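You operate a simulated robot arm through the tools that you are given. There is no shell and no other tool. Be economical: measure what you need, move in short steps, check, and stop when the job is done.

You run a simulated two-armed robot. Do the job below in one go: nothing can be reset, and whatever is moved stays where it is left.

Task
Rock the lumps out of the caked powder box in the steel rocker tray.
Fine: the lumps show in its top window; tip it side to side till they are gone, level the tray, put the box back; no finger under the tray's ends; harm nothing.
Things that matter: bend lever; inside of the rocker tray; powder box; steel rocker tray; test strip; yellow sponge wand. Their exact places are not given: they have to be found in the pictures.

The check looks at the end state, three seconds after you hand in, the way a careful person would. Anything else that was tipped, shoved, dropped, spilled or broken makes it a failure.

Robot
Two 7-joint arms with two-finger parallel grippers on one trunk, on a base that drives. Base frame: it is fixed to the floor where the robot stands at the start and does not move with it; the origin is under the middle of the robot, x ahead of it, y to its left, z up. Lengths are in m, angles in rad, forces in N, time in s.
The left shoulder is at the start at [0.07, 0.13, 1.237], the right one opposite. With the tool pointing down near the work surface each hand reaches from about 0.2 to 0.52 m from the robot's upright axis, wherever it stands, measured 20 degrees to its own side. Places, roughly: bend lever [0.6, 0.8, 1.1]; inside of the rocker tray [0.5, 0.1, 1]; steel rocker tray [0.5, 0.1, 1]. Payload 1.57 kg a hand.
The tool frame of a hand sits at the grasp point between the pads (the TCP): z along the fingers, y along the line on which they close. The tips reach 0.03 m beyond it. The gripper opens to 0.08 m. The fingers are 0.017 m wide and 0.012 m thick; the gripper's body (0.04 by 0.082 m) begins 0.08 m behind the TCP.
Orientation is that of the tool frame in the base frame, as [roll, pitch, yaw] about the fixed x, y, z axes, in that order (R = Rz(yaw) Ry(pitch) Rx(roll)). With the fingers straight down and closing along the base's y, the tool's x points along the base's -x, its y along +y and its z along -z.

Tools
- The arms move only by the tool arm_command. It takes "left_steps", "right_steps" or both (then of equal length, played together; a hand with none holds still); each is a list of rows, each a list of 7 numbers: the shift along the tool's x, y, z in units of 100 mm (1.0 is 100 mm), then the turn, a rotation vector about the tool's x, y, z in units of 180 degrees (1.0 is 180 degrees), then the finger opening in m, from 0 to 0.08. In form: [[x, y, z, rx, ry, rz, hand], ...]. A call has 1 to 20 rows; each row is the pose to reach, as a shift and turn from the pose commanded when the call began, along the tool's axes at that moment. A call with a number of a shift or a turn outside -1 to 1 is refused whole. Each row takes 0.2 s and may step no farther than 0.05 m and 0.15 rad from the row before; otherwise, or with a gripper value out of range, the whole call is refused. A pose out of reach is approached as far as the arm can. The call stops where the force on the tool passes 40 N (or 10 N more than at its start, if that is more) or the arm is blocked; 0.2 s more then pass. Each finger travels about 0.108 m/s and halts on what it meets, pressing with about 21 N; the grip force reading is that of the motor and also rises with nothing between the fingers. The clock runs only during rows and for 0.2 s after the last one: add rows that repeat a pose to give the fingers time. It gives the time, the measured TCP pose, the force on the tool (base axes), the opening and the grip force at its end, in the units of the frame above (readings bear some noise), with the torque about the TCP (base axes, N m) and any sound that the robot's microphone picked up.
- Cameras (640 x 400 px; columns grow to the right, rows downward): "scene" is now at [0.1243, 0.0309, 1.4484]; the picture's right is [0.40, -0.92, 0.00], its down [-0.68, -0.29, -0.67] and it looks along [0.62, 0.27, -0.74] (base axes); focal length 292 px, centre (320, 200). "left" rides on the left gripper at [0.072, 0.007, -0.122] in its tool frame; the picture's right is [-0.09, 1.00, 0.00], its down [-0.84, -0.08, -0.54] and it looks along [-0.54, -0.05, 0.84] (tool axes); focal length 238 px, centre (320, 200). "right" rides on the right gripper at [0.072, -0.007, -0.122] in its tool frame; the picture's right is [0.09, 1.00, 0.00], its down [-0.84, 0.08, -0.54] and it looks along [-0.54, 0.05, 0.84] (tool axes); focal length 238 px, centre (320, 200).
- grab_frame(camera): a new picture of that camera. No time passes.
- raise_lower(by): slides the trunk up (or, below 0, down) by that many m; the arms and the scene camera ride with it, the base frame stays. It gives what a move gives, with no picture.
- base_move(legs): drives the robot by 1 to 6 legs, each [ahead, left, turn to the left] in m, m and rad, along the robot's own axes; the way and the turn of a leg run together, so that a leg with both is an arc; at most 1.5 m and 3.142 rad a leg. The arms and the cameras ride along, it lands a little off, and it stops where it bumps. It gives what a move gives.
- head_to(pan, tilt): turns the head with the scene camera to pan (to the left, within 1.501 rad either way) and tilt (down, from -0.506 to 1.204), counted from straight ahead of the robot. It gives what a move gives.
- measure_at(camera, pixels): for up to 12 pixels [column, row] of the newest picture of that camera ("zoom" is the newest enlarged one), the place [x, y, z] in the base frame of the surface seen there, good to about 0.002 m. No time passes.
- enlarge(camera, box): a new picture of the part [left, top, right, bottom] of that camera's present view, enlarged. No time passes.
- close_job(): hands the job in; it is judged then, once.

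Work in short steps. Measure before you move; look again where a grasp or a placing could have gone wrong, and mend it. You have 80 turns and 78 pictures in all, those below and enlarged ones among them. Open the grippers and draw the arms clear of the work before you hand the job in, unless the task says otherwise; then end with one line.

The tools are called after "Request:" as name(argument=value, ...) on one line, values as JSON. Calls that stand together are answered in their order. arm_command: Moves the arms, as the interface text tells. Its arguments: {"type":"object","properties":{"left_steps":{"type":"array","items":{"type":"array","items":{"type":"number"}}},"right_steps":{"type":"array","items":{"type":"array","items":{"type":"number"}}}},"required":[]} The other tools are called the same way: raise_lower (by) slides the trunk up or down; base_move (legs) drives the base; head_to (pan, tilt) turns the head that bears the scene camera; grab_frame (camera) takes a picture; measure_at (camera, pixels) gives the place of the surface under pixels of a picture; enlarge (camera, box) takes an enlarged picture of a part of a camera's view; close_job () hands the job in.

At the start:

```text
t: 0.0
left_position: [0.2508, 0.2124, 1.1965]
left_orientation: [-3.14, -0.001, 3.141]
left_ft_force: [0.2, 0.2, 0.0]
left_moment: [-0.02, 0.0, 0.02]
left_width: 0.0799
left_finger_force: 0.2
right_position: [0.4041, -0.0777, 1.1761]
right_orientation: [3.14, 0.001, -3.141]
right_ft_force: [-0.3, -0.2, -0.3]
right_moment: [0.0, -0.01, 0.01]
right_width: 0.0798
right_finger_force: 0.1
trunk travel left (down, up): [-0.875, 0.065]
robot x, y, heading: [0.0038, 0.0036, -0.005]
head pan, tilt: [0.408, 0.831]
```

scene: 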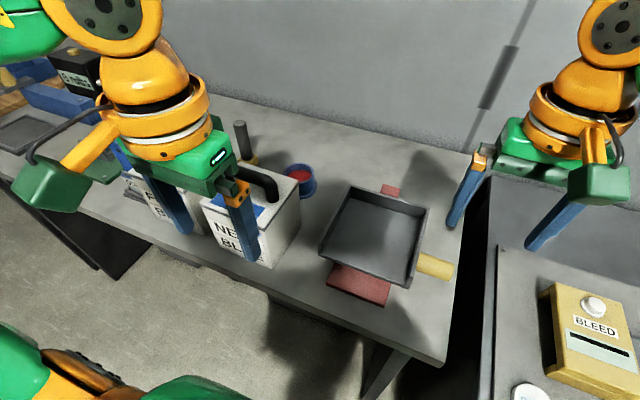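
right: 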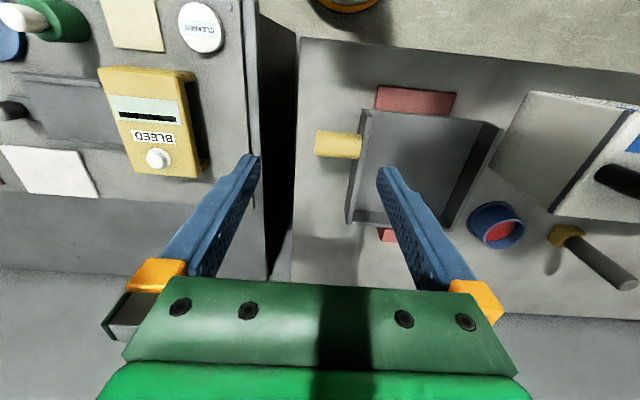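
left: 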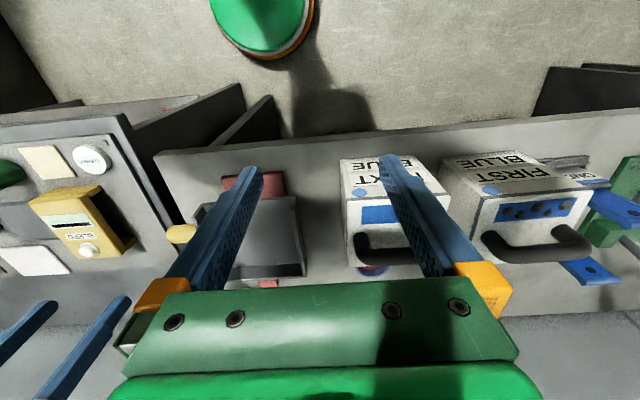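

The first pictures show a tray on a rocker around scene (372,240) and two boxes with blue windows in the left view, one with dark dots at (535,208). I look closer at both.

Request:
enlarge(camera="left", box=[330, 130, 640, 324])

Request:
head_to(pan=0.75, tilt=0.75)

Request:
grab_frame(camera="scene")

```text
2.06 times, centred on (485, 227) of left
```

zoom: 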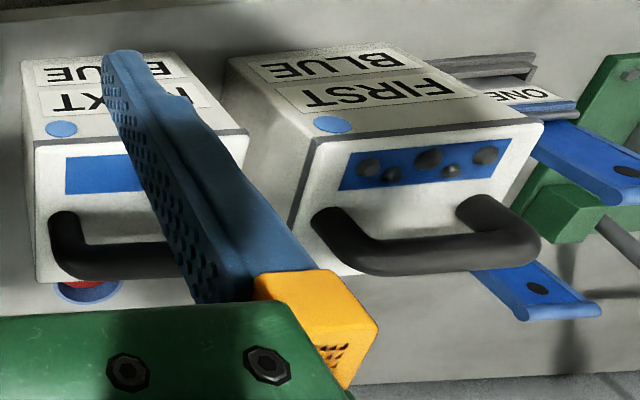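

```text
t: 0.8
left_position: [0.2507, 0.212, 1.1973]
left_orientation: [3.141, 0.002, -3.14]
left_ft_force: [0.1, 0.9, 0.2]
left_moment: [0.0, 0.0, 0.01]
left_width: 0.0801
left_finger_force: 0.1
right_position: [0.4044, -0.0773, 1.1757]
right_orientation: [3.14, 0.001, -3.141]
right_ft_force: [0.4, 0.2, 0.1]
right_moment: [-0.01, -0.01, 0.02]
right_width: 0.08
right_finger_force: 0.0
trunk travel left (down, up): [-0.875, 0.065]
robot x, y, heading: [0.0017, -0.0004, 0.001]
head pan, tilt: [0.75, 0.75]
```

```text
73 pictures are left
```

scene: 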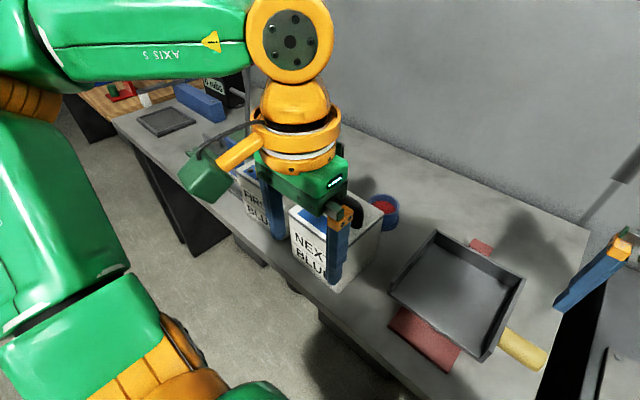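

The left arm hides part of the bench. I turn the head further left to see the rest.

Request:
head_to(pan=1.0, tilt=0.45)

Request:
grab_frame(camera="scene")

Request:
enlarge(camera="right", box=[280, 20, 640, 245])

Request:
measure_at(camera="zoom", pixels=[[155, 165], [385, 180], [230, 240], [70, 225], [250, 140], [380, 350], [200, 372], [80, 310], [20, 300], [390, 230], [600, 380]])

```text
t: 1.6
left_position: [0.2504, 0.2127, 1.1962]
left_orientation: [3.141, 0.0, 3.141]
left_ft_force: [0.7, 0.6, -0.6]
left_moment: [0.0, 0.02, 0.02]
left_width: 0.0801
left_finger_force: 0.1
right_position: [0.4046, -0.0767, 1.176]
right_orientation: [3.14, 0.0, -3.141]
right_ft_force: [0.2, -0.1, 0.3]
right_moment: [0.0, -0.02, -0.01]
right_width: 0.0799
right_finger_force: 0.1
trunk travel left (down, up): [-0.875, 0.065]
robot x, y, heading: [-0.0008, -0.004, -0.004]
head pan, tilt: [1.0, 0.45]
```

```text
72 pictures are left
```

scene: 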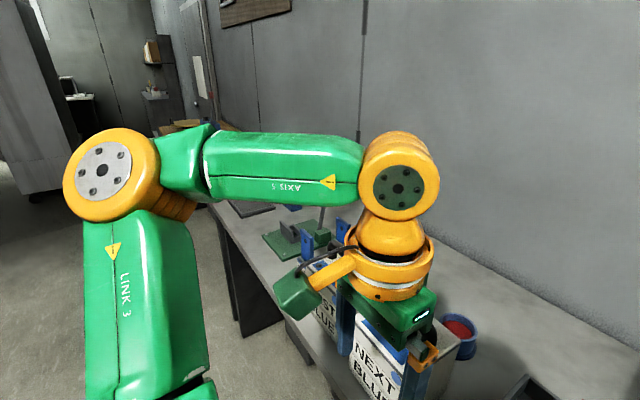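

```text
1.78 times, centred on (460, 132) of right
```

zoom: 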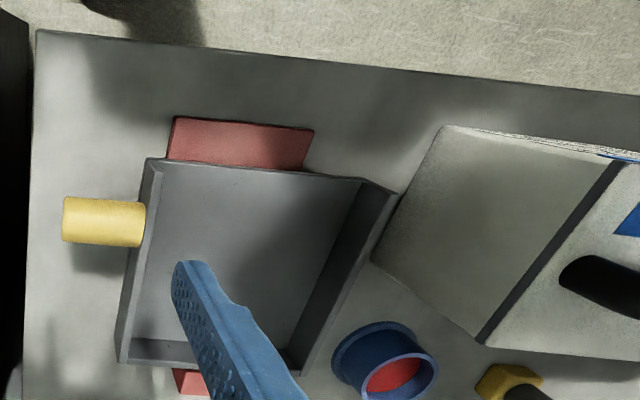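

```text
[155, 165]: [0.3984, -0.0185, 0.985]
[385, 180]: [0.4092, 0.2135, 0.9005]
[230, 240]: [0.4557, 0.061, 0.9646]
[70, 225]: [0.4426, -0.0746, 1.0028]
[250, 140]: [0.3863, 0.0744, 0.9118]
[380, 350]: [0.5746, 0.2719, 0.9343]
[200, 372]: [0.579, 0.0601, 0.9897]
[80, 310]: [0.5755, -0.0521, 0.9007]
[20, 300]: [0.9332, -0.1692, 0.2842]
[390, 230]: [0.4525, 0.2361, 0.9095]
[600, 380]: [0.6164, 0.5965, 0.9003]
```

I shift the left hand 0.2 m to the left at its height to get clear views with the wrist camera and the head camera.

Request:
arm_command(left_steps=[[0, 0.4, 0, 0, 0, 0, 0.08], [0, 0.8, 0, 0, 0, 0, 0.08], [0, 1.0, 0, 0, 0, 0, 0.08], [0, 1.0, 0, 0, 0, 0, 0.08]])

Request:
grab_frame(camera="left")

Request:
head_to(pan=0.25, tilt=0.85)

Request:
grab_frame(camera="scene")

```text
t: 2.6
left_position: [0.2503, 0.3115, 1.1962]
left_orientation: [-3.141, -0.002, 3.141]
left_ft_force: [-0.2, -0.5, -1.1]
left_moment: [0.0, 0.0, -0.03]
left_width: 0.0802
left_finger_force: 0.0
right_position: [0.4048, -0.0774, 1.1759]
right_orientation: [3.14, 0.001, 3.141]
right_ft_force: [0.0, -1.0, 0.2]
right_moment: [-0.01, 0.02, 0.05]
right_width: 0.0802
right_finger_force: 0.1
trunk travel left (down, up): [-0.875, 0.065]
robot x, y, heading: [0.0021, 0.0035, 0.001]
head pan, tilt: [1.0, 0.45]
```

```text
70 pictures are left
```

left: 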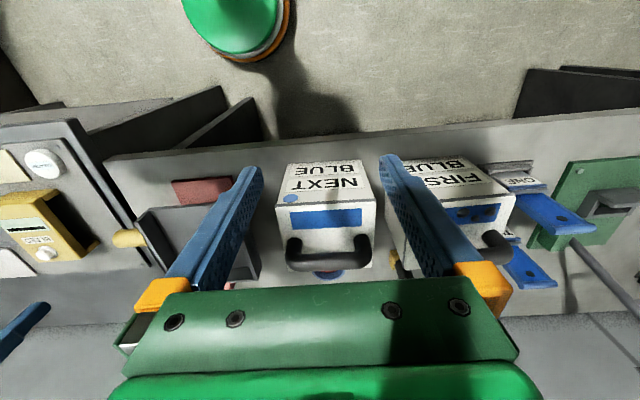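

```text
t: 3.7
left_position: [0.2518, 0.312, 1.195]
left_orientation: [3.141, -0.001, 3.14]
left_ft_force: [-1.5, 0.3, -0.6]
left_moment: [0.0, 0.04, -0.05]
left_width: 0.0801
left_finger_force: 0.1
right_position: [0.4044, -0.0773, 1.1763]
right_orientation: [3.142, 0.0, 3.141]
right_ft_force: [-0.5, -0.6, 0.3]
right_moment: [0.01, 0.01, 0.02]
right_width: 0.0801
right_finger_force: 0.0
trunk travel left (down, up): [-0.875, 0.065]
robot x, y, heading: [0.0, -0.0, 0.001]
head pan, tilt: [0.25, 0.85]
```

```text
69 pictures are left
```

scene: 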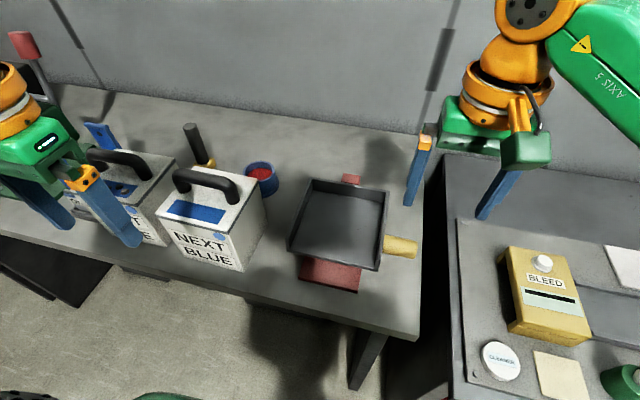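

The NEXT box (window clean) stands at scene (210,225) and the lumpy FIRST box behind the left hand. I measure the boxes, tray walls and handle.

Request:
measure_at(camera="scene", pixels=[[161, 218], [237, 218], [265, 178], [190, 168], [176, 180], [232, 192], [245, 268], [205, 183]])

Request:
measure_at(camera="left", pixels=[[512, 200], [436, 203], [490, 237], [500, 262], [428, 280], [480, 215], [455, 170], [545, 205], [530, 270], [610, 200], [565, 245]])

Request:
enlarge(camera="scene", box=[260, 150, 440, 310])

Request:
measure_at(camera="zoom", pixels=[[185, 110], [455, 165], [420, 450], [95, 395], [280, 280], [120, 380], [405, 420], [200, 170], [440, 380], [560, 370], [500, 395], [250, 480]])

```text
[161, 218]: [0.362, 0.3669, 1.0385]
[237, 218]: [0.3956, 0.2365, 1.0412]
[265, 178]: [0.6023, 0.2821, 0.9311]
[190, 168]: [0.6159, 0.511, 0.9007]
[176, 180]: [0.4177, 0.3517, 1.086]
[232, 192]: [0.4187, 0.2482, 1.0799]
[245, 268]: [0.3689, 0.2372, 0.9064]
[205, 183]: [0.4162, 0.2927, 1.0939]
```

```text
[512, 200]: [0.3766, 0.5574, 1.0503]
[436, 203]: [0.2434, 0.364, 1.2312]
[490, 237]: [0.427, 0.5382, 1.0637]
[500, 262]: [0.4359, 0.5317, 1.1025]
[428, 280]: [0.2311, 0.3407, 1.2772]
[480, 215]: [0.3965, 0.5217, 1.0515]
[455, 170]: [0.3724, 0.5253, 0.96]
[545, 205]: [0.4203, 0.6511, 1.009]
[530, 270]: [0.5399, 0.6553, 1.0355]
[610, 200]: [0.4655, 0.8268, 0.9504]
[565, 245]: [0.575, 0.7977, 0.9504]
```

```text
2.50 times, centred on (350, 230) of scene
```

zoom: 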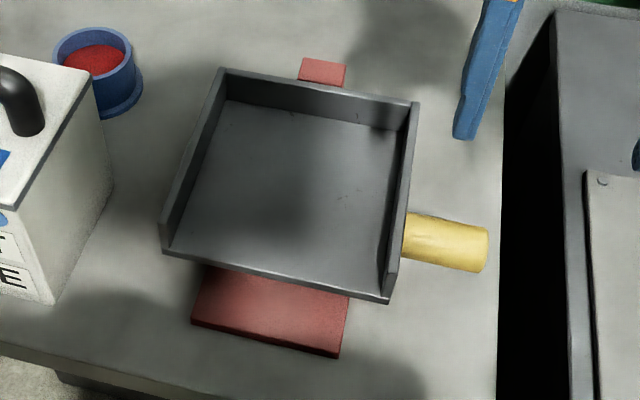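

```text
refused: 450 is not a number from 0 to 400
```

Same measurement with valid pixels on the enlarged tray picture.

Request:
measure_at(camera="zoom", pixels=[[223, 71], [415, 105], [387, 297], [165, 250], [280, 200], [340, 95], [325, 65], [265, 310], [480, 245], [412, 240], [185, 240], [375, 280]])

```text
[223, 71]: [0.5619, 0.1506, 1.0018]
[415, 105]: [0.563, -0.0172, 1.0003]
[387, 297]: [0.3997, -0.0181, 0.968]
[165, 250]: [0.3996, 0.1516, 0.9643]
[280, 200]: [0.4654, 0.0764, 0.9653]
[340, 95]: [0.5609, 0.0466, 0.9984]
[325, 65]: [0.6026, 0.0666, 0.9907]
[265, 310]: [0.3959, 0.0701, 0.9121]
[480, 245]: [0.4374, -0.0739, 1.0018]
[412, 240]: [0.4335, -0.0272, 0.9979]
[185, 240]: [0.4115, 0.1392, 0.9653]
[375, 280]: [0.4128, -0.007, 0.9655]
```

The tray's inside runs x 0.40–0.56, y −0.01–0.146, floor 0.965, with the yellow handle at (0.44, −0.055). The lumpy FIRST box is beyond the left hand's reach, so I drive 0.3 m left and look again.

Request:
base_move(legs=[[0, 0.3, 0]])

Request:
head_to(pan=0.3, tilt=0.85)

Request:
grab_frame(camera="scene")

Request:
grab_frame(camera="left")

Request:
grab_frame(camera="right")

```text
t: 5.8
left_position: [0.2528, 0.6102, 1.1955]
left_orientation: [3.14, 0.002, 3.14]
left_ft_force: [-0.2, -0.3, 0.6]
left_moment: [0.0, -0.01, -0.02]
left_width: 0.0802
left_finger_force: 0.1
right_position: [0.4054, 0.2208, 1.1759]
right_orientation: [3.138, -0.002, 3.139]
right_ft_force: [0.4, 0.6, 0.4]
right_moment: [0.04, 0.01, -0.01]
right_width: 0.0801
right_finger_force: 0.1
trunk travel left (down, up): [-0.875, 0.065]
robot x, y, heading: [-0.0013, 0.2951, 0.003]
head pan, tilt: [0.25, 0.85]
```

```text
t: 6.4
left_position: [0.2515, 0.6111, 1.1958]
left_orientation: [-3.141, 0.001, 3.141]
left_ft_force: [-0.6, 0.7, -0.1]
left_moment: [-0.01, 0.01, 0.01]
left_width: 0.0799
left_finger_force: 0.1
right_position: [0.4051, 0.2215, 1.1765]
right_orientation: [3.139, -0.001, 3.141]
right_ft_force: [0.2, 1.2, 0.4]
right_moment: [0.01, -0.03, -0.04]
right_width: 0.08
right_finger_force: 0.1
trunk travel left (down, up): [-0.875, 0.065]
robot x, y, heading: [-0.0011, 0.2991, -0.005]
head pan, tilt: [0.3, 0.85]
```

```text
67 pictures are left
```

scene: 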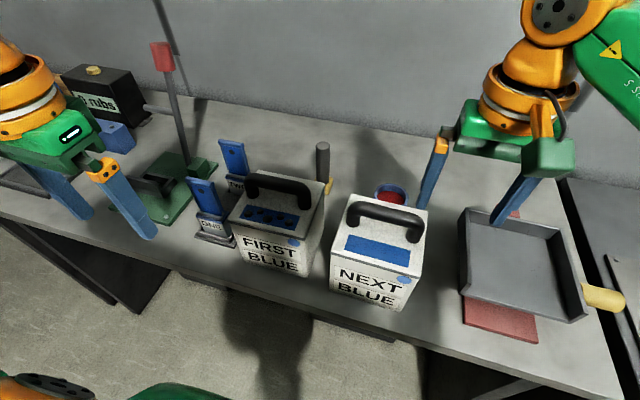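

```text
66 pictures are left
```

left: 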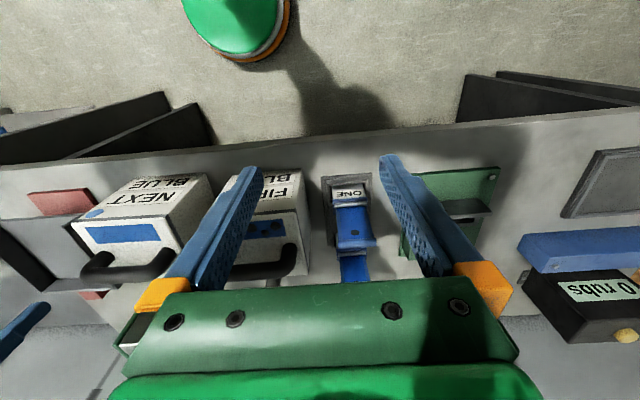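

```text
65 pictures are left
```

right: 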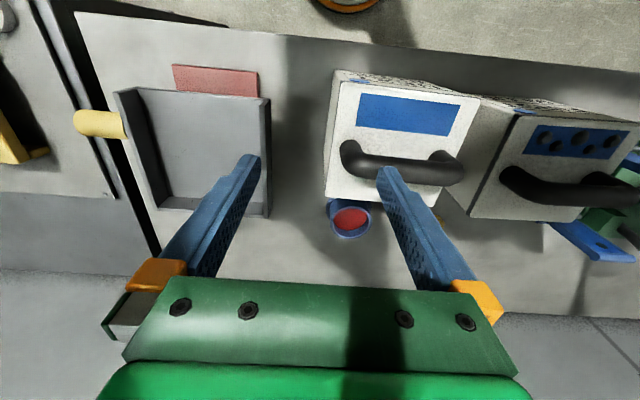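

FIRST (lumps showing at (270,220)) is clear now. I enlarge it and measure its corners and handle.

Request:
enlarge(camera="scene", box=[180, 130, 360, 290])

Request:
measure_at(camera="zoom", pixels=[[220, 222], [400, 265], [455, 120], [265, 95], [275, 115], [395, 147], [340, 122], [230, 325], [385, 365], [270, 185], [405, 155], [320, 220]])

Request:
measure_at(camera="scene", pixels=[[240, 142], [165, 45], [205, 183], [330, 150], [410, 300], [332, 272], [232, 145], [191, 175], [160, 185], [245, 165]])

```text
2.50 times, centred on (270, 210) of scene
```

zoom: 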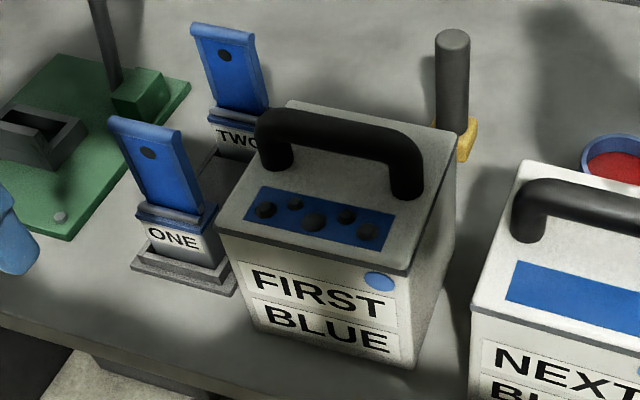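

```text
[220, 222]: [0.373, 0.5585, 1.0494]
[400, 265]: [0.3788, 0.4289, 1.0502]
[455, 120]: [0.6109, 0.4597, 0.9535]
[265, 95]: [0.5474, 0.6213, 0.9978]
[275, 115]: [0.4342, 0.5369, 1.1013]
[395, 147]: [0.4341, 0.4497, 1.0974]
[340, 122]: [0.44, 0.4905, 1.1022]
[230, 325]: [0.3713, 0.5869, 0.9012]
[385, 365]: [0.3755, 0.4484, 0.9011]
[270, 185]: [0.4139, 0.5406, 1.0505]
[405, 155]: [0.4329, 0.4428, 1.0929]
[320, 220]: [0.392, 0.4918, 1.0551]
```

```text
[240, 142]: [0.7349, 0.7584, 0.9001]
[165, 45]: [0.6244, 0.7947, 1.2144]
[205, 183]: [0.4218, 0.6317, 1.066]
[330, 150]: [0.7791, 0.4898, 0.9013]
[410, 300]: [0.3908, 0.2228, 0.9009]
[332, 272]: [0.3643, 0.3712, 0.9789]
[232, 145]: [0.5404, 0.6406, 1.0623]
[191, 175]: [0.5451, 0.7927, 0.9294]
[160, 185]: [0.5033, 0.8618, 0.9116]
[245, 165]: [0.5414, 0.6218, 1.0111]
```

FIRST box: top z 1.050, y 0.43–0.56, handle bar along y at x≈0.436, z≈1.09, centred y≈0.494. I turn the left hand 90° so that its fingers close along x, while shifting 0.1 m to the right.

Request:
arm_command(left_steps=[[0, -0.1, 0, 0, 0, 0.047, 0.08], [0, -0.2, 0, 0, 0, 0.094, 0.08], [0, -0.3, 0, 0, 0, 0.141, 0.08], [0, -0.4, 0, 0, 0, 0.188, 0.08], [0, -0.5, 0, 0, 0, 0.235, 0.08], [0, -0.6, 0, 0, 0, 0.282, 0.08], [0, -0.7, 0, 0, 0, 0.329, 0.08], [0, -0.8, 0, 0, 0, 0.376, 0.08], [0, -0.9, 0, 0, 0, 0.423, 0.08], [0, -1.0, 0, 0, 0, 0.465, 0.08], [0, -1.0, 0, 0, 0, 0.5, 0.08], [0, -1.0, 0, 0, 0, 0.5, 0.08]])

Request:
grab_frame(camera="left")

Request:
measure_at(camera="zoom", pixels=[[300, 107], [450, 140], [270, 155], [410, 190], [425, 180]])

```text
t: 9.0
left_position: [0.2018, 0.4605, 1.2019]
left_orientation: [3.139, -0.002, 1.568]
left_ft_force: [1.1, 1.0, -0.3]
left_moment: [0.0, -0.01, -0.01]
left_width: 0.0798
left_finger_force: 0.0
left hand out of reach, approached as far as the arm can: row 6, 7, 8, 9, 10, 11, 12
right_position: [0.4049, 0.2223, 1.1765]
right_orientation: [-3.141, 0.0, 3.139]
right_ft_force: [0.1, 0.3, -0.2]
right_moment: [0.02, -0.03, -0.01]
right_width: 0.08
right_finger_force: 0.0
trunk travel left (down, up): [-0.875, 0.065]
robot x, y, heading: [0.0012, 0.3036, -0.003]
head pan, tilt: [0.3, 0.85]
```

```text
63 pictures are left
```

left: 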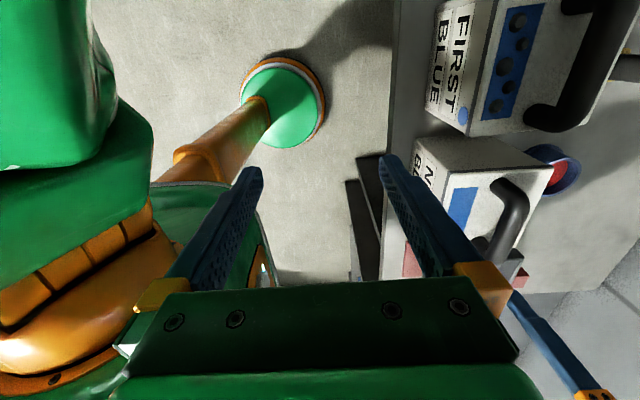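

```text
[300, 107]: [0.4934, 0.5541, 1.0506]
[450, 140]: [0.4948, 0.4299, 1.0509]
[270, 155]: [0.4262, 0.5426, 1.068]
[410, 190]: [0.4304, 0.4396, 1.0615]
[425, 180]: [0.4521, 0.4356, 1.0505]
```

The hand is turned but had come too near the trunk to hold the exact place. I move it ahead 0.09 m and read where it lands.

Request:
arm_command(left_steps=[[0, 0.2, 0, 0, 0, 0, 0.08], [0, 0.4, 0, 0, 0, 0, 0.08], [0, 0.6, 0, 0, 0, 0, 0.08], [0, 0.9, 0, 0, 0, 0, 0.08], [0, 0.9, 0, 0, 0, 0, 0.08]])

```text
t: 10.2
left_position: [0.2276, 0.4264, 1.2085]
left_orientation: [-3.141, 0.001, 1.57]
left_ft_force: [0.0, -0.4, 0.0]
left_moment: [0.0, -0.02, 0.0]
left_width: 0.0798
left_finger_force: 0.1
left hand out of reach, approached as far as the arm can: row 1, 2, 3, 4, 5
right_position: [0.4049, 0.2225, 1.1752]
right_orientation: [3.14, -0.001, 3.14]
right_ft_force: [0.6, 0.0, 1.0]
right_moment: [-0.01, 0.0, 0.01]
right_width: 0.0804
right_finger_force: 0.1
trunk travel left (down, up): [-0.875, 0.065]
robot x, y, heading: [0.0023, 0.3004, -0.003]
head pan, tilt: [0.3, 0.85]
```

This wrist direction is at its limit (camera outward). I turn back to the start yaw and will go the other way round.

Request:
arm_command(left_steps=[[0, 0, 0, 0, 0, -0.047, 0.08], [0, 0, 0, 0, 0, -0.094, 0.08], [0, 0, 0, 0, 0, -0.141, 0.08], [0, 0, 0, 0, 0, -0.188, 0.08], [0, 0, 0, 0, 0, -0.235, 0.08], [0, 0, 0, 0, 0, -0.282, 0.08], [0, 0, 0, 0, 0, -0.329, 0.08], [0, 0, 0, 0, 0, -0.376, 0.08], [0, 0, 0, 0, 0, -0.423, 0.08], [0, 0, 0, 0, 0, -0.465, 0.08], [0, 0, 0, 0, 0, -0.5, 0.08], [0, 0, 0, 0, 0, -0.5, 0.08]])

Request:
arm_command(left_steps=[[0, 0, 0, 0, 0, -0.047, 0.08], [0, 0, 0, 0, 0, -0.094, 0.08], [0, 0, 0, 0, 0, -0.141, 0.08], [0, 0, 0, 0, 0, -0.188, 0.08], [0, 0, 0, 0, 0, -0.235, 0.08], [0, 0, 0, 0, 0, -0.282, 0.08], [0, 0, 0, 0, 0, -0.329, 0.08], [0, 0, 0, 0, 0, -0.376, 0.08], [0, 0, 0, 0, 0, -0.423, 0.08], [0, 0, 0, 0, 0, -0.465, 0.08], [0, 0, 0, 0, 0, -0.5, 0.08], [0, 0, 0, 0, 0, -0.5, 0.08]])

```text
t: 12.8
left_position: [0.2267, 0.4263, 1.2093]
left_orientation: [3.142, 0.0, -3.141]
left_ft_force: [0.3, -0.8, 0.0]
left_moment: [-0.01, 0.0, 0.03]
left_width: 0.08
left_finger_force: 0.1
right_position: [0.4054, 0.2236, 1.1755]
right_orientation: [3.139, 0.0, 3.141]
right_ft_force: [0.2, 0.1, -0.5]
right_moment: [-0.01, 0.01, 0.02]
right_width: 0.0802
right_finger_force: 0.0
trunk travel left (down, up): [-0.875, 0.065]
robot x, y, heading: [0.0034, 0.2991, -0.002]
head pan, tilt: [0.3, 0.85]
```

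```text
t: 15.4
left_position: [0.2265, 0.4258, 1.2103]
left_orientation: [-3.141, 0.0, -1.57]
left_ft_force: [0.4, -0.3, -0.4]
left_moment: [0.0, 0.03, 0.0]
left_width: 0.0801
left_finger_force: 0.2
right_position: [0.4047, 0.2215, 1.1753]
right_orientation: [3.139, 0.0, 3.141]
right_ft_force: [0.5, -0.1, -0.3]
right_moment: [0.01, 0.03, -0.01]
right_width: 0.0798
right_finger_force: 0.2
trunk travel left (down, up): [-0.875, 0.065]
robot x, y, heading: [0.0011, 0.2977, -0.005]
head pan, tilt: [0.3, 0.85]
```

Now yaw −1.57 works: tool x = base −y, tool y = base −x. I move toward the handle at (0.436, 0.494), staying high.

Request:
arm_command(left_steps=[[-0.2, -0.25, 0, 0, 0, 0, 0.08], [-0.4, -0.5, 0, 0, 0, 0, 0.08], [-0.55, -0.75, 0, 0, 0, 0, 0.08], [-0.68, -1.0, 0, 0, 0, 0, 0.08], [-0.68, -1.0, 0, 0, 0, 0, 0.08]])

Request:
arm_command(left_steps=[[0, -0.25, 0, 0, 0, 0, 0.08], [0, -0.5, 0, 0, 0, 0, 0.08], [0, -0.75, 0, 0, 0, 0, 0.08], [0, -0.95, 0, 0, 0, 0, 0.08], [0, -0.95, 0, 0, 0, 0, 0.08]])

Request:
grab_frame(camera="left")

Request:
grab_frame(camera="scene")

```text
t: 16.6
left_position: [0.3272, 0.4946, 1.2091]
left_orientation: [-3.141, -0.001, -1.572]
left_ft_force: [0.8, -0.9, 0.6]
left_moment: [-0.02, 0.01, 0.02]
left_width: 0.0803
left_finger_force: 0.0
right_position: [0.4051, 0.2227, 1.1766]
right_orientation: [3.141, 0.001, 3.14]
right_ft_force: [-0.7, -0.5, 0.4]
right_moment: [-0.01, 0.01, -0.02]
right_width: 0.0798
right_finger_force: 0.0
trunk travel left (down, up): [-0.875, 0.065]
robot x, y, heading: [-0.0005, 0.302, -0.0]
head pan, tilt: [0.3, 0.85]
```

```text
t: 17.8
left_position: [0.4069, 0.4998, 1.204]
left_orientation: [3.141, 0.001, -1.573]
left_ft_force: [-0.9, 0.8, -0.3]
left_moment: [0.01, -0.02, 0.03]
left_width: 0.0802
left_finger_force: 0.1
left hand out of reach, approached as far as the arm can: row 3, 4, 5
right_position: [0.4036, 0.2229, 1.1768]
right_orientation: [3.138, 0.0, 3.14]
right_ft_force: [-0.2, 0.2, -1.0]
right_moment: [0.03, 0.03, -0.01]
right_width: 0.0802
right_finger_force: 0.1
trunk travel left (down, up): [-0.875, 0.065]
robot x, y, heading: [-0.0009, 0.2977, -0.002]
head pan, tilt: [0.3, 0.85]
```

```text
62 pictures are left
```

left: 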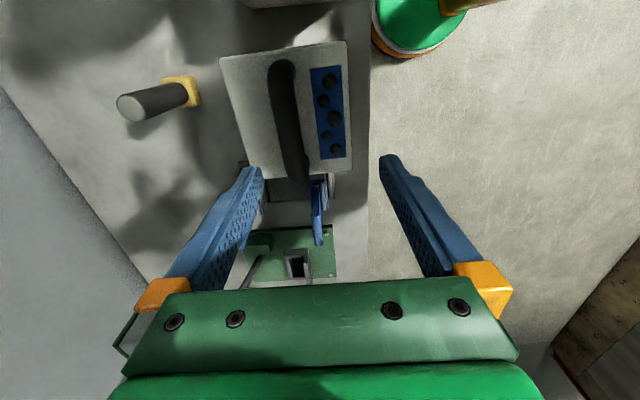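

```text
61 pictures are left
```

scene: 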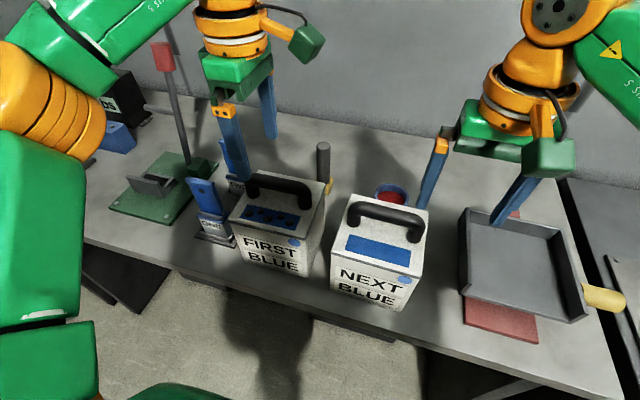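

At this height the reach ends at x 0.407 since the wrist is above the shoulder. I raise the trunk and then lower the hand while reaching ahead.

Request:
raise_lower(by=0.06)

Request:
arm_command(left_steps=[[0, 0, 0.4, 0, 0, 0, 0.08], [0, 0, 0.8, 0, 0, 0, 0.08], [0.0, 0, 1.0, 0, 0, 0, 0.08], [0.0, 0, 1.0, 0, 0, 0, 0.08], [0.05, -0.15, 1.0, 0, 0, 0, 0.08], [0.05, -0.3, 1.0, 0, 0, 0, 0.08], [0.05, -0.3, 1.0, 0, 0, 0, 0.08]])

Request:
grab_frame(camera="left")

```text
t: 18.8
left_position: [0.4083, 0.5002, 1.2644]
left_orientation: [3.14, 0.001, -1.572]
left_ft_force: [0.1, -1.6, 0.2]
left_moment: [0.01, -0.02, 0.02]
left_width: 0.0802
left_finger_force: 0.0
right_position: [0.4048, 0.2233, 1.2358]
right_orientation: [3.139, 0.003, 3.14]
right_ft_force: [0.7, -0.4, 0.5]
right_moment: [0.02, 0.0, -0.02]
right_width: 0.0801
right_finger_force: 0.1
trunk travel left (down, up): [-0.935, 0.005]
robot x, y, heading: [-0.0021, 0.3015, -0.002]
head pan, tilt: [0.3, 0.85]
```

```text
t: 20.4
left_position: [0.4348, 0.4959, 1.1644]
left_orientation: [-3.14, -0.001, -1.574]
left_ft_force: [-0.2, -0.8, -0.3]
left_moment: [-0.02, -0.02, -0.01]
left_width: 0.08
left_finger_force: 0.1
right_position: [0.4045, 0.2233, 1.2369]
right_orientation: [3.14, 0.0, 3.138]
right_ft_force: [-0.7, -0.2, -0.2]
right_moment: [0.0, 0.01, 0.04]
right_width: 0.0802
right_finger_force: 0.0
trunk travel left (down, up): [-0.935, 0.005]
robot x, y, heading: [-0.0002, 0.3004, -0.004]
head pan, tilt: [0.3, 0.85]
```

```text
60 pictures are left
```

left: 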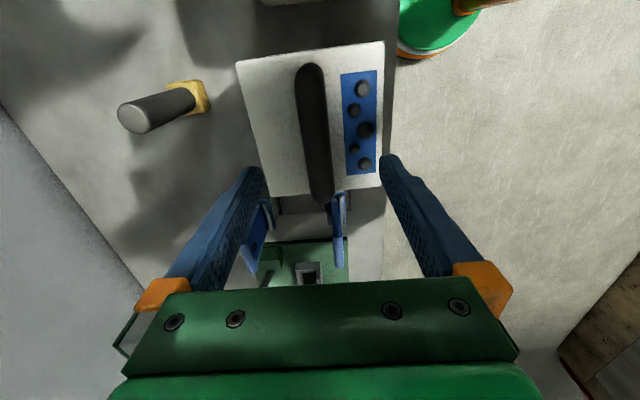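

The hand is over the bar; I measure the bar from the wrist camera before lowering.

Request:
measure_at(camera="left", pixels=[[309, 70], [314, 130], [320, 185], [298, 130], [326, 130], [236, 62], [383, 42], [382, 188], [262, 195]])

```text
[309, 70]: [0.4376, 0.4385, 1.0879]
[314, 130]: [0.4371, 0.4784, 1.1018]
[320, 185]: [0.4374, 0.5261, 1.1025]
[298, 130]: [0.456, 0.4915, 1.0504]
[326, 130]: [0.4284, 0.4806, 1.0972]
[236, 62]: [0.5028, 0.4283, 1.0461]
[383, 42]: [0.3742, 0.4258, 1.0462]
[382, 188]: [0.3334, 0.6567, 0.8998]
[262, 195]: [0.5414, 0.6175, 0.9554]
```

Bar centre x 0.4375, top z 1.102. I lower to z≈1.092 and close.

Request:
arm_command(left_steps=[[0.02, -0.02, 0.3, 0, 0, 0, 0.08], [0.02, -0.02, 0.55, 0, 0, 0, 0.08], [0.02, -0.02, 0.72, 0, 0, 0, 0.08], [0.02, -0.02, 0.72, 0, 0, 0, 0.05], [0.02, -0.02, 0.72, 0, 0, 0, 0.02], [0.02, -0.02, 0.72, 0, 0, 0, 0.0], [0.02, -0.02, 0.72, 0, 0, 0, 0.0], [0.02, -0.02, 0.72, 0, 0, 0, 0.0]])

Request:
grab_frame(camera="left")

```text
t: 22.2
left_position: [0.4305, 0.4991, 1.0952]
left_orientation: [3.14, -0.003, -1.573]
left_ft_force: [0.4, -0.6, 0.6]
left_moment: [-0.01, 0.02, 0.01]
left_width: 0.0236
left_finger_force: 21.1
left hand out of reach, approached as far as the arm can: row 1, 2, 3, 4, 5, 6, 7, 8
right_position: [0.4075, 0.2243, 1.2337]
right_orientation: [3.142, 0.0, 3.14]
right_ft_force: [0.1, -0.3, 0.6]
right_moment: [0.01, -0.04, 0.0]
right_width: 0.0802
right_finger_force: 0.0
trunk travel left (down, up): [-0.935, 0.005]
robot x, y, heading: [-0.0009, 0.299, 0.0]
head pan, tilt: [0.3, 0.85]
```

```text
59 pictures are left
```

left: 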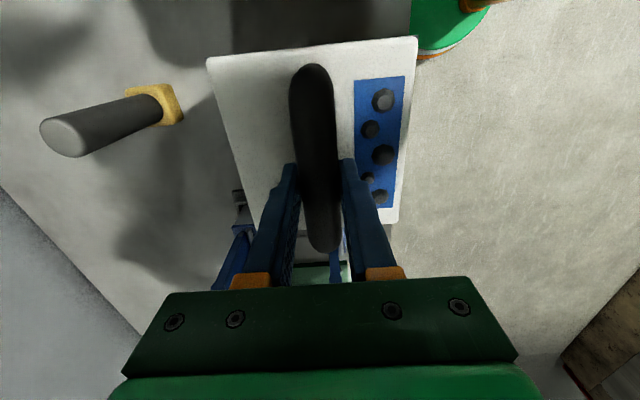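

The grip holds (width 0.0236). I lift straight up a few centimetres and check the weight.

Request:
arm_command(left_steps=[[0, 0.0, -0.1, 0, 0, 0, 0.0], [0, 0.0, -0.25, 0, 0, 0, 0.0], [0, 0.05, -0.4, 0, 0, 0, 0.0], [0, 0.1, -0.55, 0, 0, 0, 0.0], [0, 0.1, -0.55, 0, 0, 0, 0.0]])

Request:
grab_frame(camera="scene")

```text
t: 23.4
left_position: [0.4169, 0.4984, 1.153]
left_orientation: [-3.139, 0.002, -1.574]
left_ft_force: [-0.4, 0.4, 0.3]
left_moment: [0.01, 0.0, 0.0]
left_width: 0.0
left_finger_force: 20.8
right_position: [0.4056, 0.2225, 1.2359]
right_orientation: [3.14, 0.0, 3.14]
right_ft_force: [1.0, -0.1, 0.0]
right_moment: [0.0, 0.0, -0.02]
right_width: 0.0801
right_finger_force: 0.0
trunk travel left (down, up): [-0.935, 0.005]
robot x, y, heading: [0.0014, 0.301, -0.001]
head pan, tilt: [0.3, 0.85]
```

```text
58 pictures are left
```

scene: 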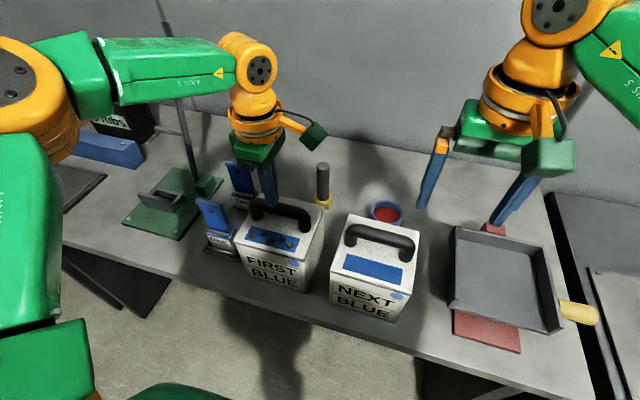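

The fingers slipped off the bar (width 0); I was a bit high on a round bar. I open, check whether the box moved, and will grip deeper.

Request:
arm_command(left_steps=[[0, -0.05, 0, 0, 0, 0, 0.04], [0, -0.1, 0, 0, 0, 0, 0.08], [0, -0.2, 0, 0, 0, 0, 0.08], [0, -0.2, 0, 0, 0, 0, 0.08]])

Request:
grab_frame(camera="left")

Request:
measure_at(camera="left", pixels=[[309, 70], [314, 130], [320, 185], [330, 130]])

Request:
enlarge(camera="scene", box=[190, 150, 350, 310])

```text
t: 24.4
left_position: [0.4368, 0.4969, 1.1513]
left_orientation: [-3.139, -0.003, -1.573]
left_ft_force: [-0.1, 0.5, -0.1]
left_moment: [-0.05, 0.01, 0.0]
left_width: 0.0801
left_finger_force: 0.1
right_position: [0.4054, 0.2232, 1.2361]
right_orientation: [3.14, 0.0, 3.14]
right_ft_force: [0.6, -0.3, 0.2]
right_moment: [0.02, 0.0, 0.02]
right_width: 0.0799
right_finger_force: 0.1
trunk travel left (down, up): [-0.935, 0.005]
robot x, y, heading: [0.0021, 0.3002, -0.002]
head pan, tilt: [0.3, 0.85]
```

```text
57 pictures are left
```

left: 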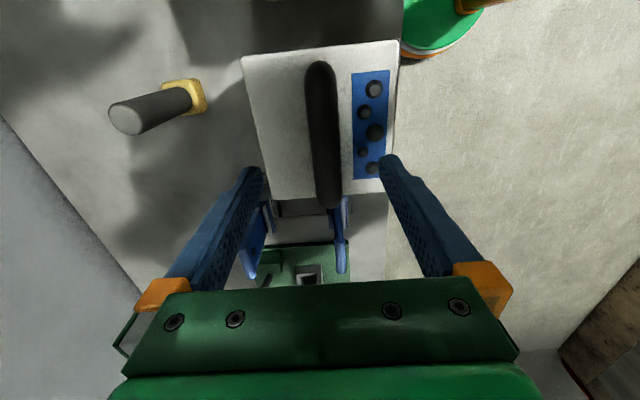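

```text
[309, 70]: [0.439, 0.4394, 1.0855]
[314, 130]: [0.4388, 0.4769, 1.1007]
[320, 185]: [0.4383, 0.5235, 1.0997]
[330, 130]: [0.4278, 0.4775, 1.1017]
```

```text
2.50 times, centred on (270, 230) of scene
```

zoom: 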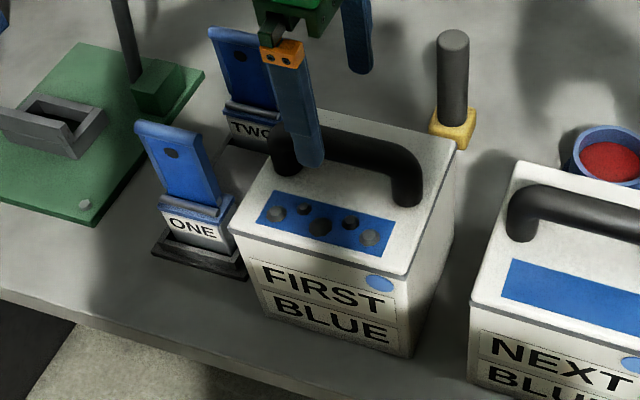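

The box slid only ~5 mm back toward me. The arm is at its reach limit here, so I check how much room the base has ahead by looking down.

Request:
head_to(pan=-0.1, tilt=1.2)

Request:
grab_frame(camera="scene")

Request:
measure_at(camera="scene", pixels=[[320, 390], [320, 330], [320, 250], [250, 300], [420, 300], [320, 180]])

Request:
measure_at(camera="left", pixels=[[309, 130], [337, 130], [323, 130], [323, 190], [306, 110]])

```text
t: 25.3
left_position: [0.4355, 0.4978, 1.1514]
left_orientation: [-3.137, 0.0, -1.572]
left_ft_force: [-0.8, 0.6, 0.7]
left_moment: [0.03, -0.02, 0.02]
left_width: 0.08
left_finger_force: 0.0
right_position: [0.4049, 0.2228, 1.2368]
right_orientation: [3.139, 0.001, 3.14]
right_ft_force: [0.0, -0.5, -0.5]
right_moment: [-0.01, 0.0, 0.02]
right_width: 0.08
right_finger_force: 0.0
trunk travel left (down, up): [-0.935, 0.005]
robot x, y, heading: [0.0021, 0.302, -0.005]
head pan, tilt: [-0.099, 1.201]
```

```text
55 pictures are left
```

scene: 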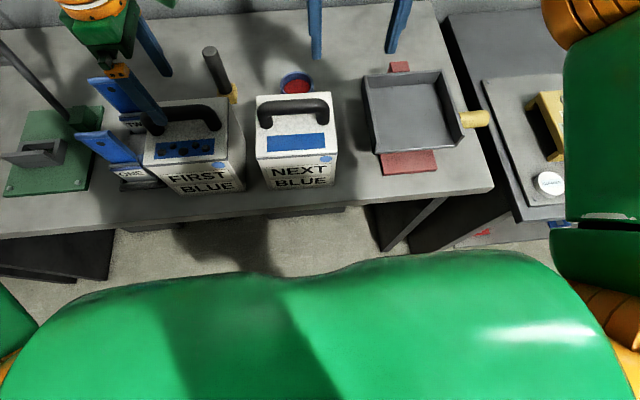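

```text
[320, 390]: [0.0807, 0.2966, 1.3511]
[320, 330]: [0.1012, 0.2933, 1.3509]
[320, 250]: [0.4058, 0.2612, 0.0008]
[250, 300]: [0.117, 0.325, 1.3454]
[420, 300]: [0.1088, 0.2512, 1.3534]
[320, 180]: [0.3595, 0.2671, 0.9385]
```

```text
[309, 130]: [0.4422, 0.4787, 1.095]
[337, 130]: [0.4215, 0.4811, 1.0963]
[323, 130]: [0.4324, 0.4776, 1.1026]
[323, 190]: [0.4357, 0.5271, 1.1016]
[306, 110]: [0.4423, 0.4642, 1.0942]
```

There is open floor under the bench ahead. I draw the left hand back and up a little, then drive 0.06 m ahead for more reach.

Request:
arm_command(left_steps=[[0, 0.2, -0.1, 0, 0, 0, 0.08], [0, 0.4, -0.2, 0, 0, 0, 0.08], [0, 0.6, -0.3, 0, 0, 0, 0.08], [0, 0.6, -0.3, 0, 0, 0, 0.08]])

Request:
base_move(legs=[[0.06, 0, 0]])

Request:
grab_frame(camera="left")

```text
t: 26.3
left_position: [0.3773, 0.4978, 1.1814]
left_orientation: [3.141, 0.002, -1.572]
left_ft_force: [0.5, -0.4, 0.0]
left_moment: [0.01, 0.03, 0.01]
left_width: 0.08
left_finger_force: 0.1
right_position: [0.4053, 0.2232, 1.2362]
right_orientation: [3.14, 0.0, 3.14]
right_ft_force: [-0.3, 0.7, 0.3]
right_moment: [0.05, -0.01, 0.03]
right_width: 0.0801
right_finger_force: 0.1
trunk travel left (down, up): [-0.935, 0.005]
robot x, y, heading: [-0.0006, 0.2981, -0.0]
head pan, tilt: [-0.099, 1.201]
```

```text
t: 27.2
left_position: [0.4269, 0.4979, 1.1838]
left_orientation: [-3.132, 0.0, -1.573]
left_ft_force: [-1.2, -0.7, 0.0]
left_moment: [-0.04, -0.07, 0.03]
left_width: 0.0801
left_finger_force: 0.1
right_position: [0.4542, 0.2219, 1.2401]
right_orientation: [3.14, 0.009, 3.14]
right_ft_force: [-0.5, -0.6, 0.5]
right_moment: [0.01, -0.08, 0.01]
right_width: 0.0804
right_finger_force: 0.1
trunk travel left (down, up): [-0.935, 0.005]
robot x, y, heading: [0.0612, 0.2967, 0.001]
head pan, tilt: [-0.099, 1.201]
```

```text
54 pictures are left
```

left: 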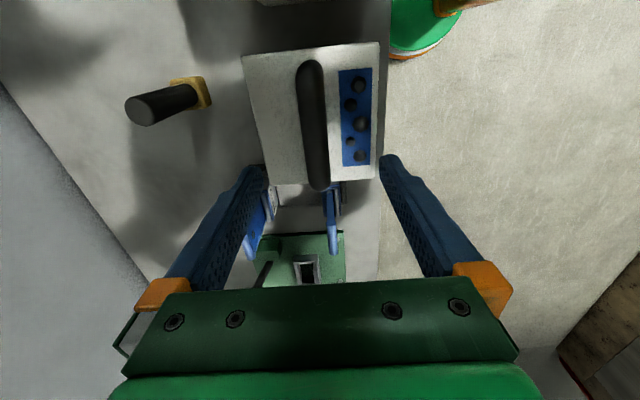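

Base moved without bumping. I lower the open hand to about z 1.13 and read.

Request:
arm_command(left_steps=[[0.03, 0, 0.2, 0, 0, 0, 0.08], [0.03, 0, 0.4, 0, 0, 0, 0.08], [0.03, 0, 0.5, 0, 0, 0, 0.08], [0.03, 0, 0.5, 0, 0, 0, 0.08]])

Request:
grab_frame(camera="left")

Request:
measure_at(camera="left", pixels=[[310, 100], [316, 130], [318, 160], [305, 130], [328, 130], [350, 60], [250, 60]])

```text
t: 28.2
left_position: [0.4386, 0.496, 1.1304]
left_orientation: [3.14, 0.0, -1.574]
left_ft_force: [-0.1, 0.9, 0.4]
left_moment: [0.01, 0.04, 0.02]
left_width: 0.0797
left_finger_force: 0.1
right_position: [0.4658, 0.2229, 1.2358]
right_orientation: [3.141, -0.001, 3.14]
right_ft_force: [0.1, 0.8, -0.3]
right_moment: [-0.01, 0.05, -0.04]
right_width: 0.0799
right_finger_force: 0.0
trunk travel left (down, up): [-0.935, 0.005]
robot x, y, heading: [0.0565, 0.3057, 0.0]
head pan, tilt: [-0.099, 1.201]
```

```text
53 pictures are left
```

left: 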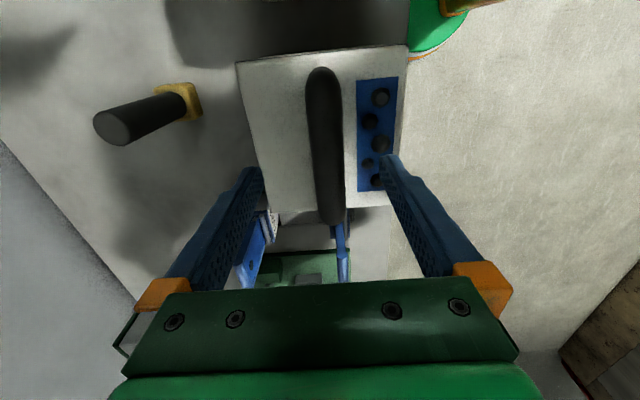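

```text
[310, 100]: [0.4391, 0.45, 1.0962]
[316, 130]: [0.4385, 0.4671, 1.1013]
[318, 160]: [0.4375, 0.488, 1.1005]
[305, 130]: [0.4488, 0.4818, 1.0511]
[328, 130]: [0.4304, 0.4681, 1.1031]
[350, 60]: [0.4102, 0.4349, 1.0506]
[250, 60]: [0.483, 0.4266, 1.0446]
```

Bar centre is x≈0.433. I shift 5 mm back, lower to z≈1.086 (tips just above the lid), close, and lift only 15 mm.

Request:
arm_command(left_steps=[[0, 0.055, 0.2, 0, 0, 0, 0.08], [0, 0.055, 0.45, 0, 0, 0, 0.08], [0, 0.055, 0.45, 0, 0, 0, 0.05], [0, 0.055, 0.45, 0, 0, 0, 0.02], [0, 0.055, 0.45, 0, 0, 0, 0.0], [0, 0.055, 0.45, 0, 0, 0, 0.0], [0, 0.055, 0.45, 0, 0, 0, 0.0], [0, 0.055, 0.45, 0, 0, 0, 0.0]])

Request:
arm_command(left_steps=[[0, 0, -0.03, 0, 0, 0, 0.0], [0, 0, -0.06, 0, 0, 0, 0.0], [0, 0, -0.1, 0, 0, 0, 0.0], [0, 0, -0.15, 0, 0, 0, 0.0]])

```text
t: 30.1
left_position: [0.4314, 0.4943, 1.0858]
left_orientation: [-3.142, -0.001, -1.572]
left_ft_force: [1.0, -0.3, 0.6]
left_moment: [0.18, -0.02, -0.07]
left_width: 0.0242
left_finger_force: 20.7
right_position: [0.4656, 0.223, 1.236]
right_orientation: [3.139, 0.0, 3.14]
right_ft_force: [-1.0, 0.6, 1.3]
right_moment: [-0.02, 0.01, -0.02]
right_width: 0.0801
right_finger_force: 0.0
trunk travel left (down, up): [-0.935, 0.005]
robot x, y, heading: [0.0611, 0.2975, -0.001]
head pan, tilt: [-0.099, 1.201]
```

```text
t: 31.1
left_position: [0.4326, 0.4959, 1.1003]
left_orientation: [3.14, -0.001, -1.573]
left_ft_force: [-0.8, -0.4, -14.4]
left_moment: [-0.05, -0.01, -0.01]
left_width: 0.0237
left_finger_force: 21.1
right_position: [0.468, 0.2242, 1.2342]
right_orientation: [-3.141, -0.001, 3.139]
right_ft_force: [0.4, -0.3, 0.0]
right_moment: [-0.01, -0.04, -0.02]
right_width: 0.0803
right_finger_force: 0.1
trunk travel left (down, up): [-0.935, 0.005]
robot x, y, heading: [0.0616, 0.2997, 0.002]
head pan, tilt: [-0.099, 1.201]
```

The box is held (14.4 N, width 0.0237). I lift smoothly by 0.1 m and check.

Request:
arm_command(left_steps=[[0, 0, -0.15, 0, 0, 0, 0.0], [0, 0, -0.35, 0, 0, 0, 0.0], [0, 0.05, -0.55, 0, 0, 0, 0.0], [0, 0.1, -0.75, 0, 0, 0, 0.0], [0, 0.15, -0.9, 0, 0, 0, 0.0], [0, 0.15, -1.0, 0, 0, 0, 0.0], [0, 0.15, -1.0, 0, 0, 0, 0.0]])

Request:
arm_command(left_steps=[[0, 0, -0.15, 0, 0, 0, 0.0], [0, 0.05, -0.35, 0, 0, 0, 0.0], [0, 0.1, -0.55, 0, 0, 0, 0.0], [0, 0.15, -0.75, 0, 0, 0, 0.0], [0, 0.2, -0.9, 0, 0, 0, 0.0], [0, 0.25, -1.0, 0, 0, 0, 0.0], [0, 0.25, -1.0, 0, 0, 0, 0.0]])

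Request:
grab_frame(camera="scene")

```text
t: 32.6
left_position: [0.4188, 0.4963, 1.2008]
left_orientation: [3.139, -0.002, -1.573]
left_ft_force: [-0.1, 0.2, -14.1]
left_moment: [-0.01, 0.05, 0.04]
left_width: 0.0238
left_finger_force: 20.8
right_position: [0.468, 0.2248, 1.234]
right_orientation: [3.14, -0.003, 3.141]
right_ft_force: [0.1, 0.2, 0.1]
right_moment: [-0.01, 0.01, 0.02]
right_width: 0.0802
right_finger_force: 0.0
trunk travel left (down, up): [-0.935, 0.005]
robot x, y, heading: [0.0591, 0.3002, -0.007]
head pan, tilt: [-0.099, 1.201]
```

```text
t: 34.2
left_position: [0.3936, 0.4967, 1.3006]
left_orientation: [3.139, 0.0, -1.571]
left_ft_force: [0.1, 0.8, -13.6]
left_moment: [-0.02, 0.01, 0.01]
left_width: 0.0237
left_finger_force: 20.8
right_position: [0.4672, 0.2251, 1.2348]
right_orientation: [-3.141, -0.001, -3.141]
right_ft_force: [0.9, -0.1, 0.7]
right_moment: [0.0, 0.0, -0.01]
right_width: 0.0801
right_finger_force: 0.0
trunk travel left (down, up): [-0.935, 0.005]
robot x, y, heading: [0.0596, 0.2974, -0.0]
head pan, tilt: [-0.099, 1.201]
```

```text
52 pictures are left
```

scene: 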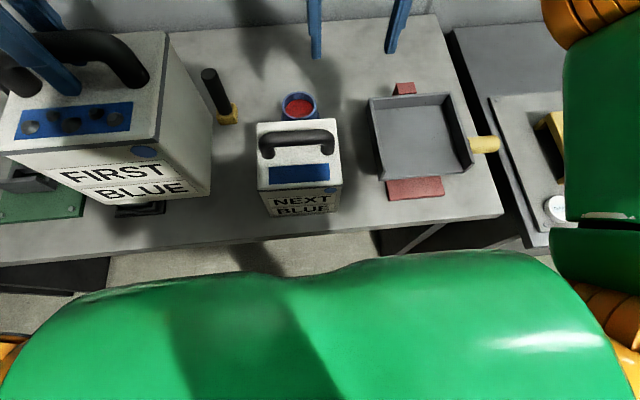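

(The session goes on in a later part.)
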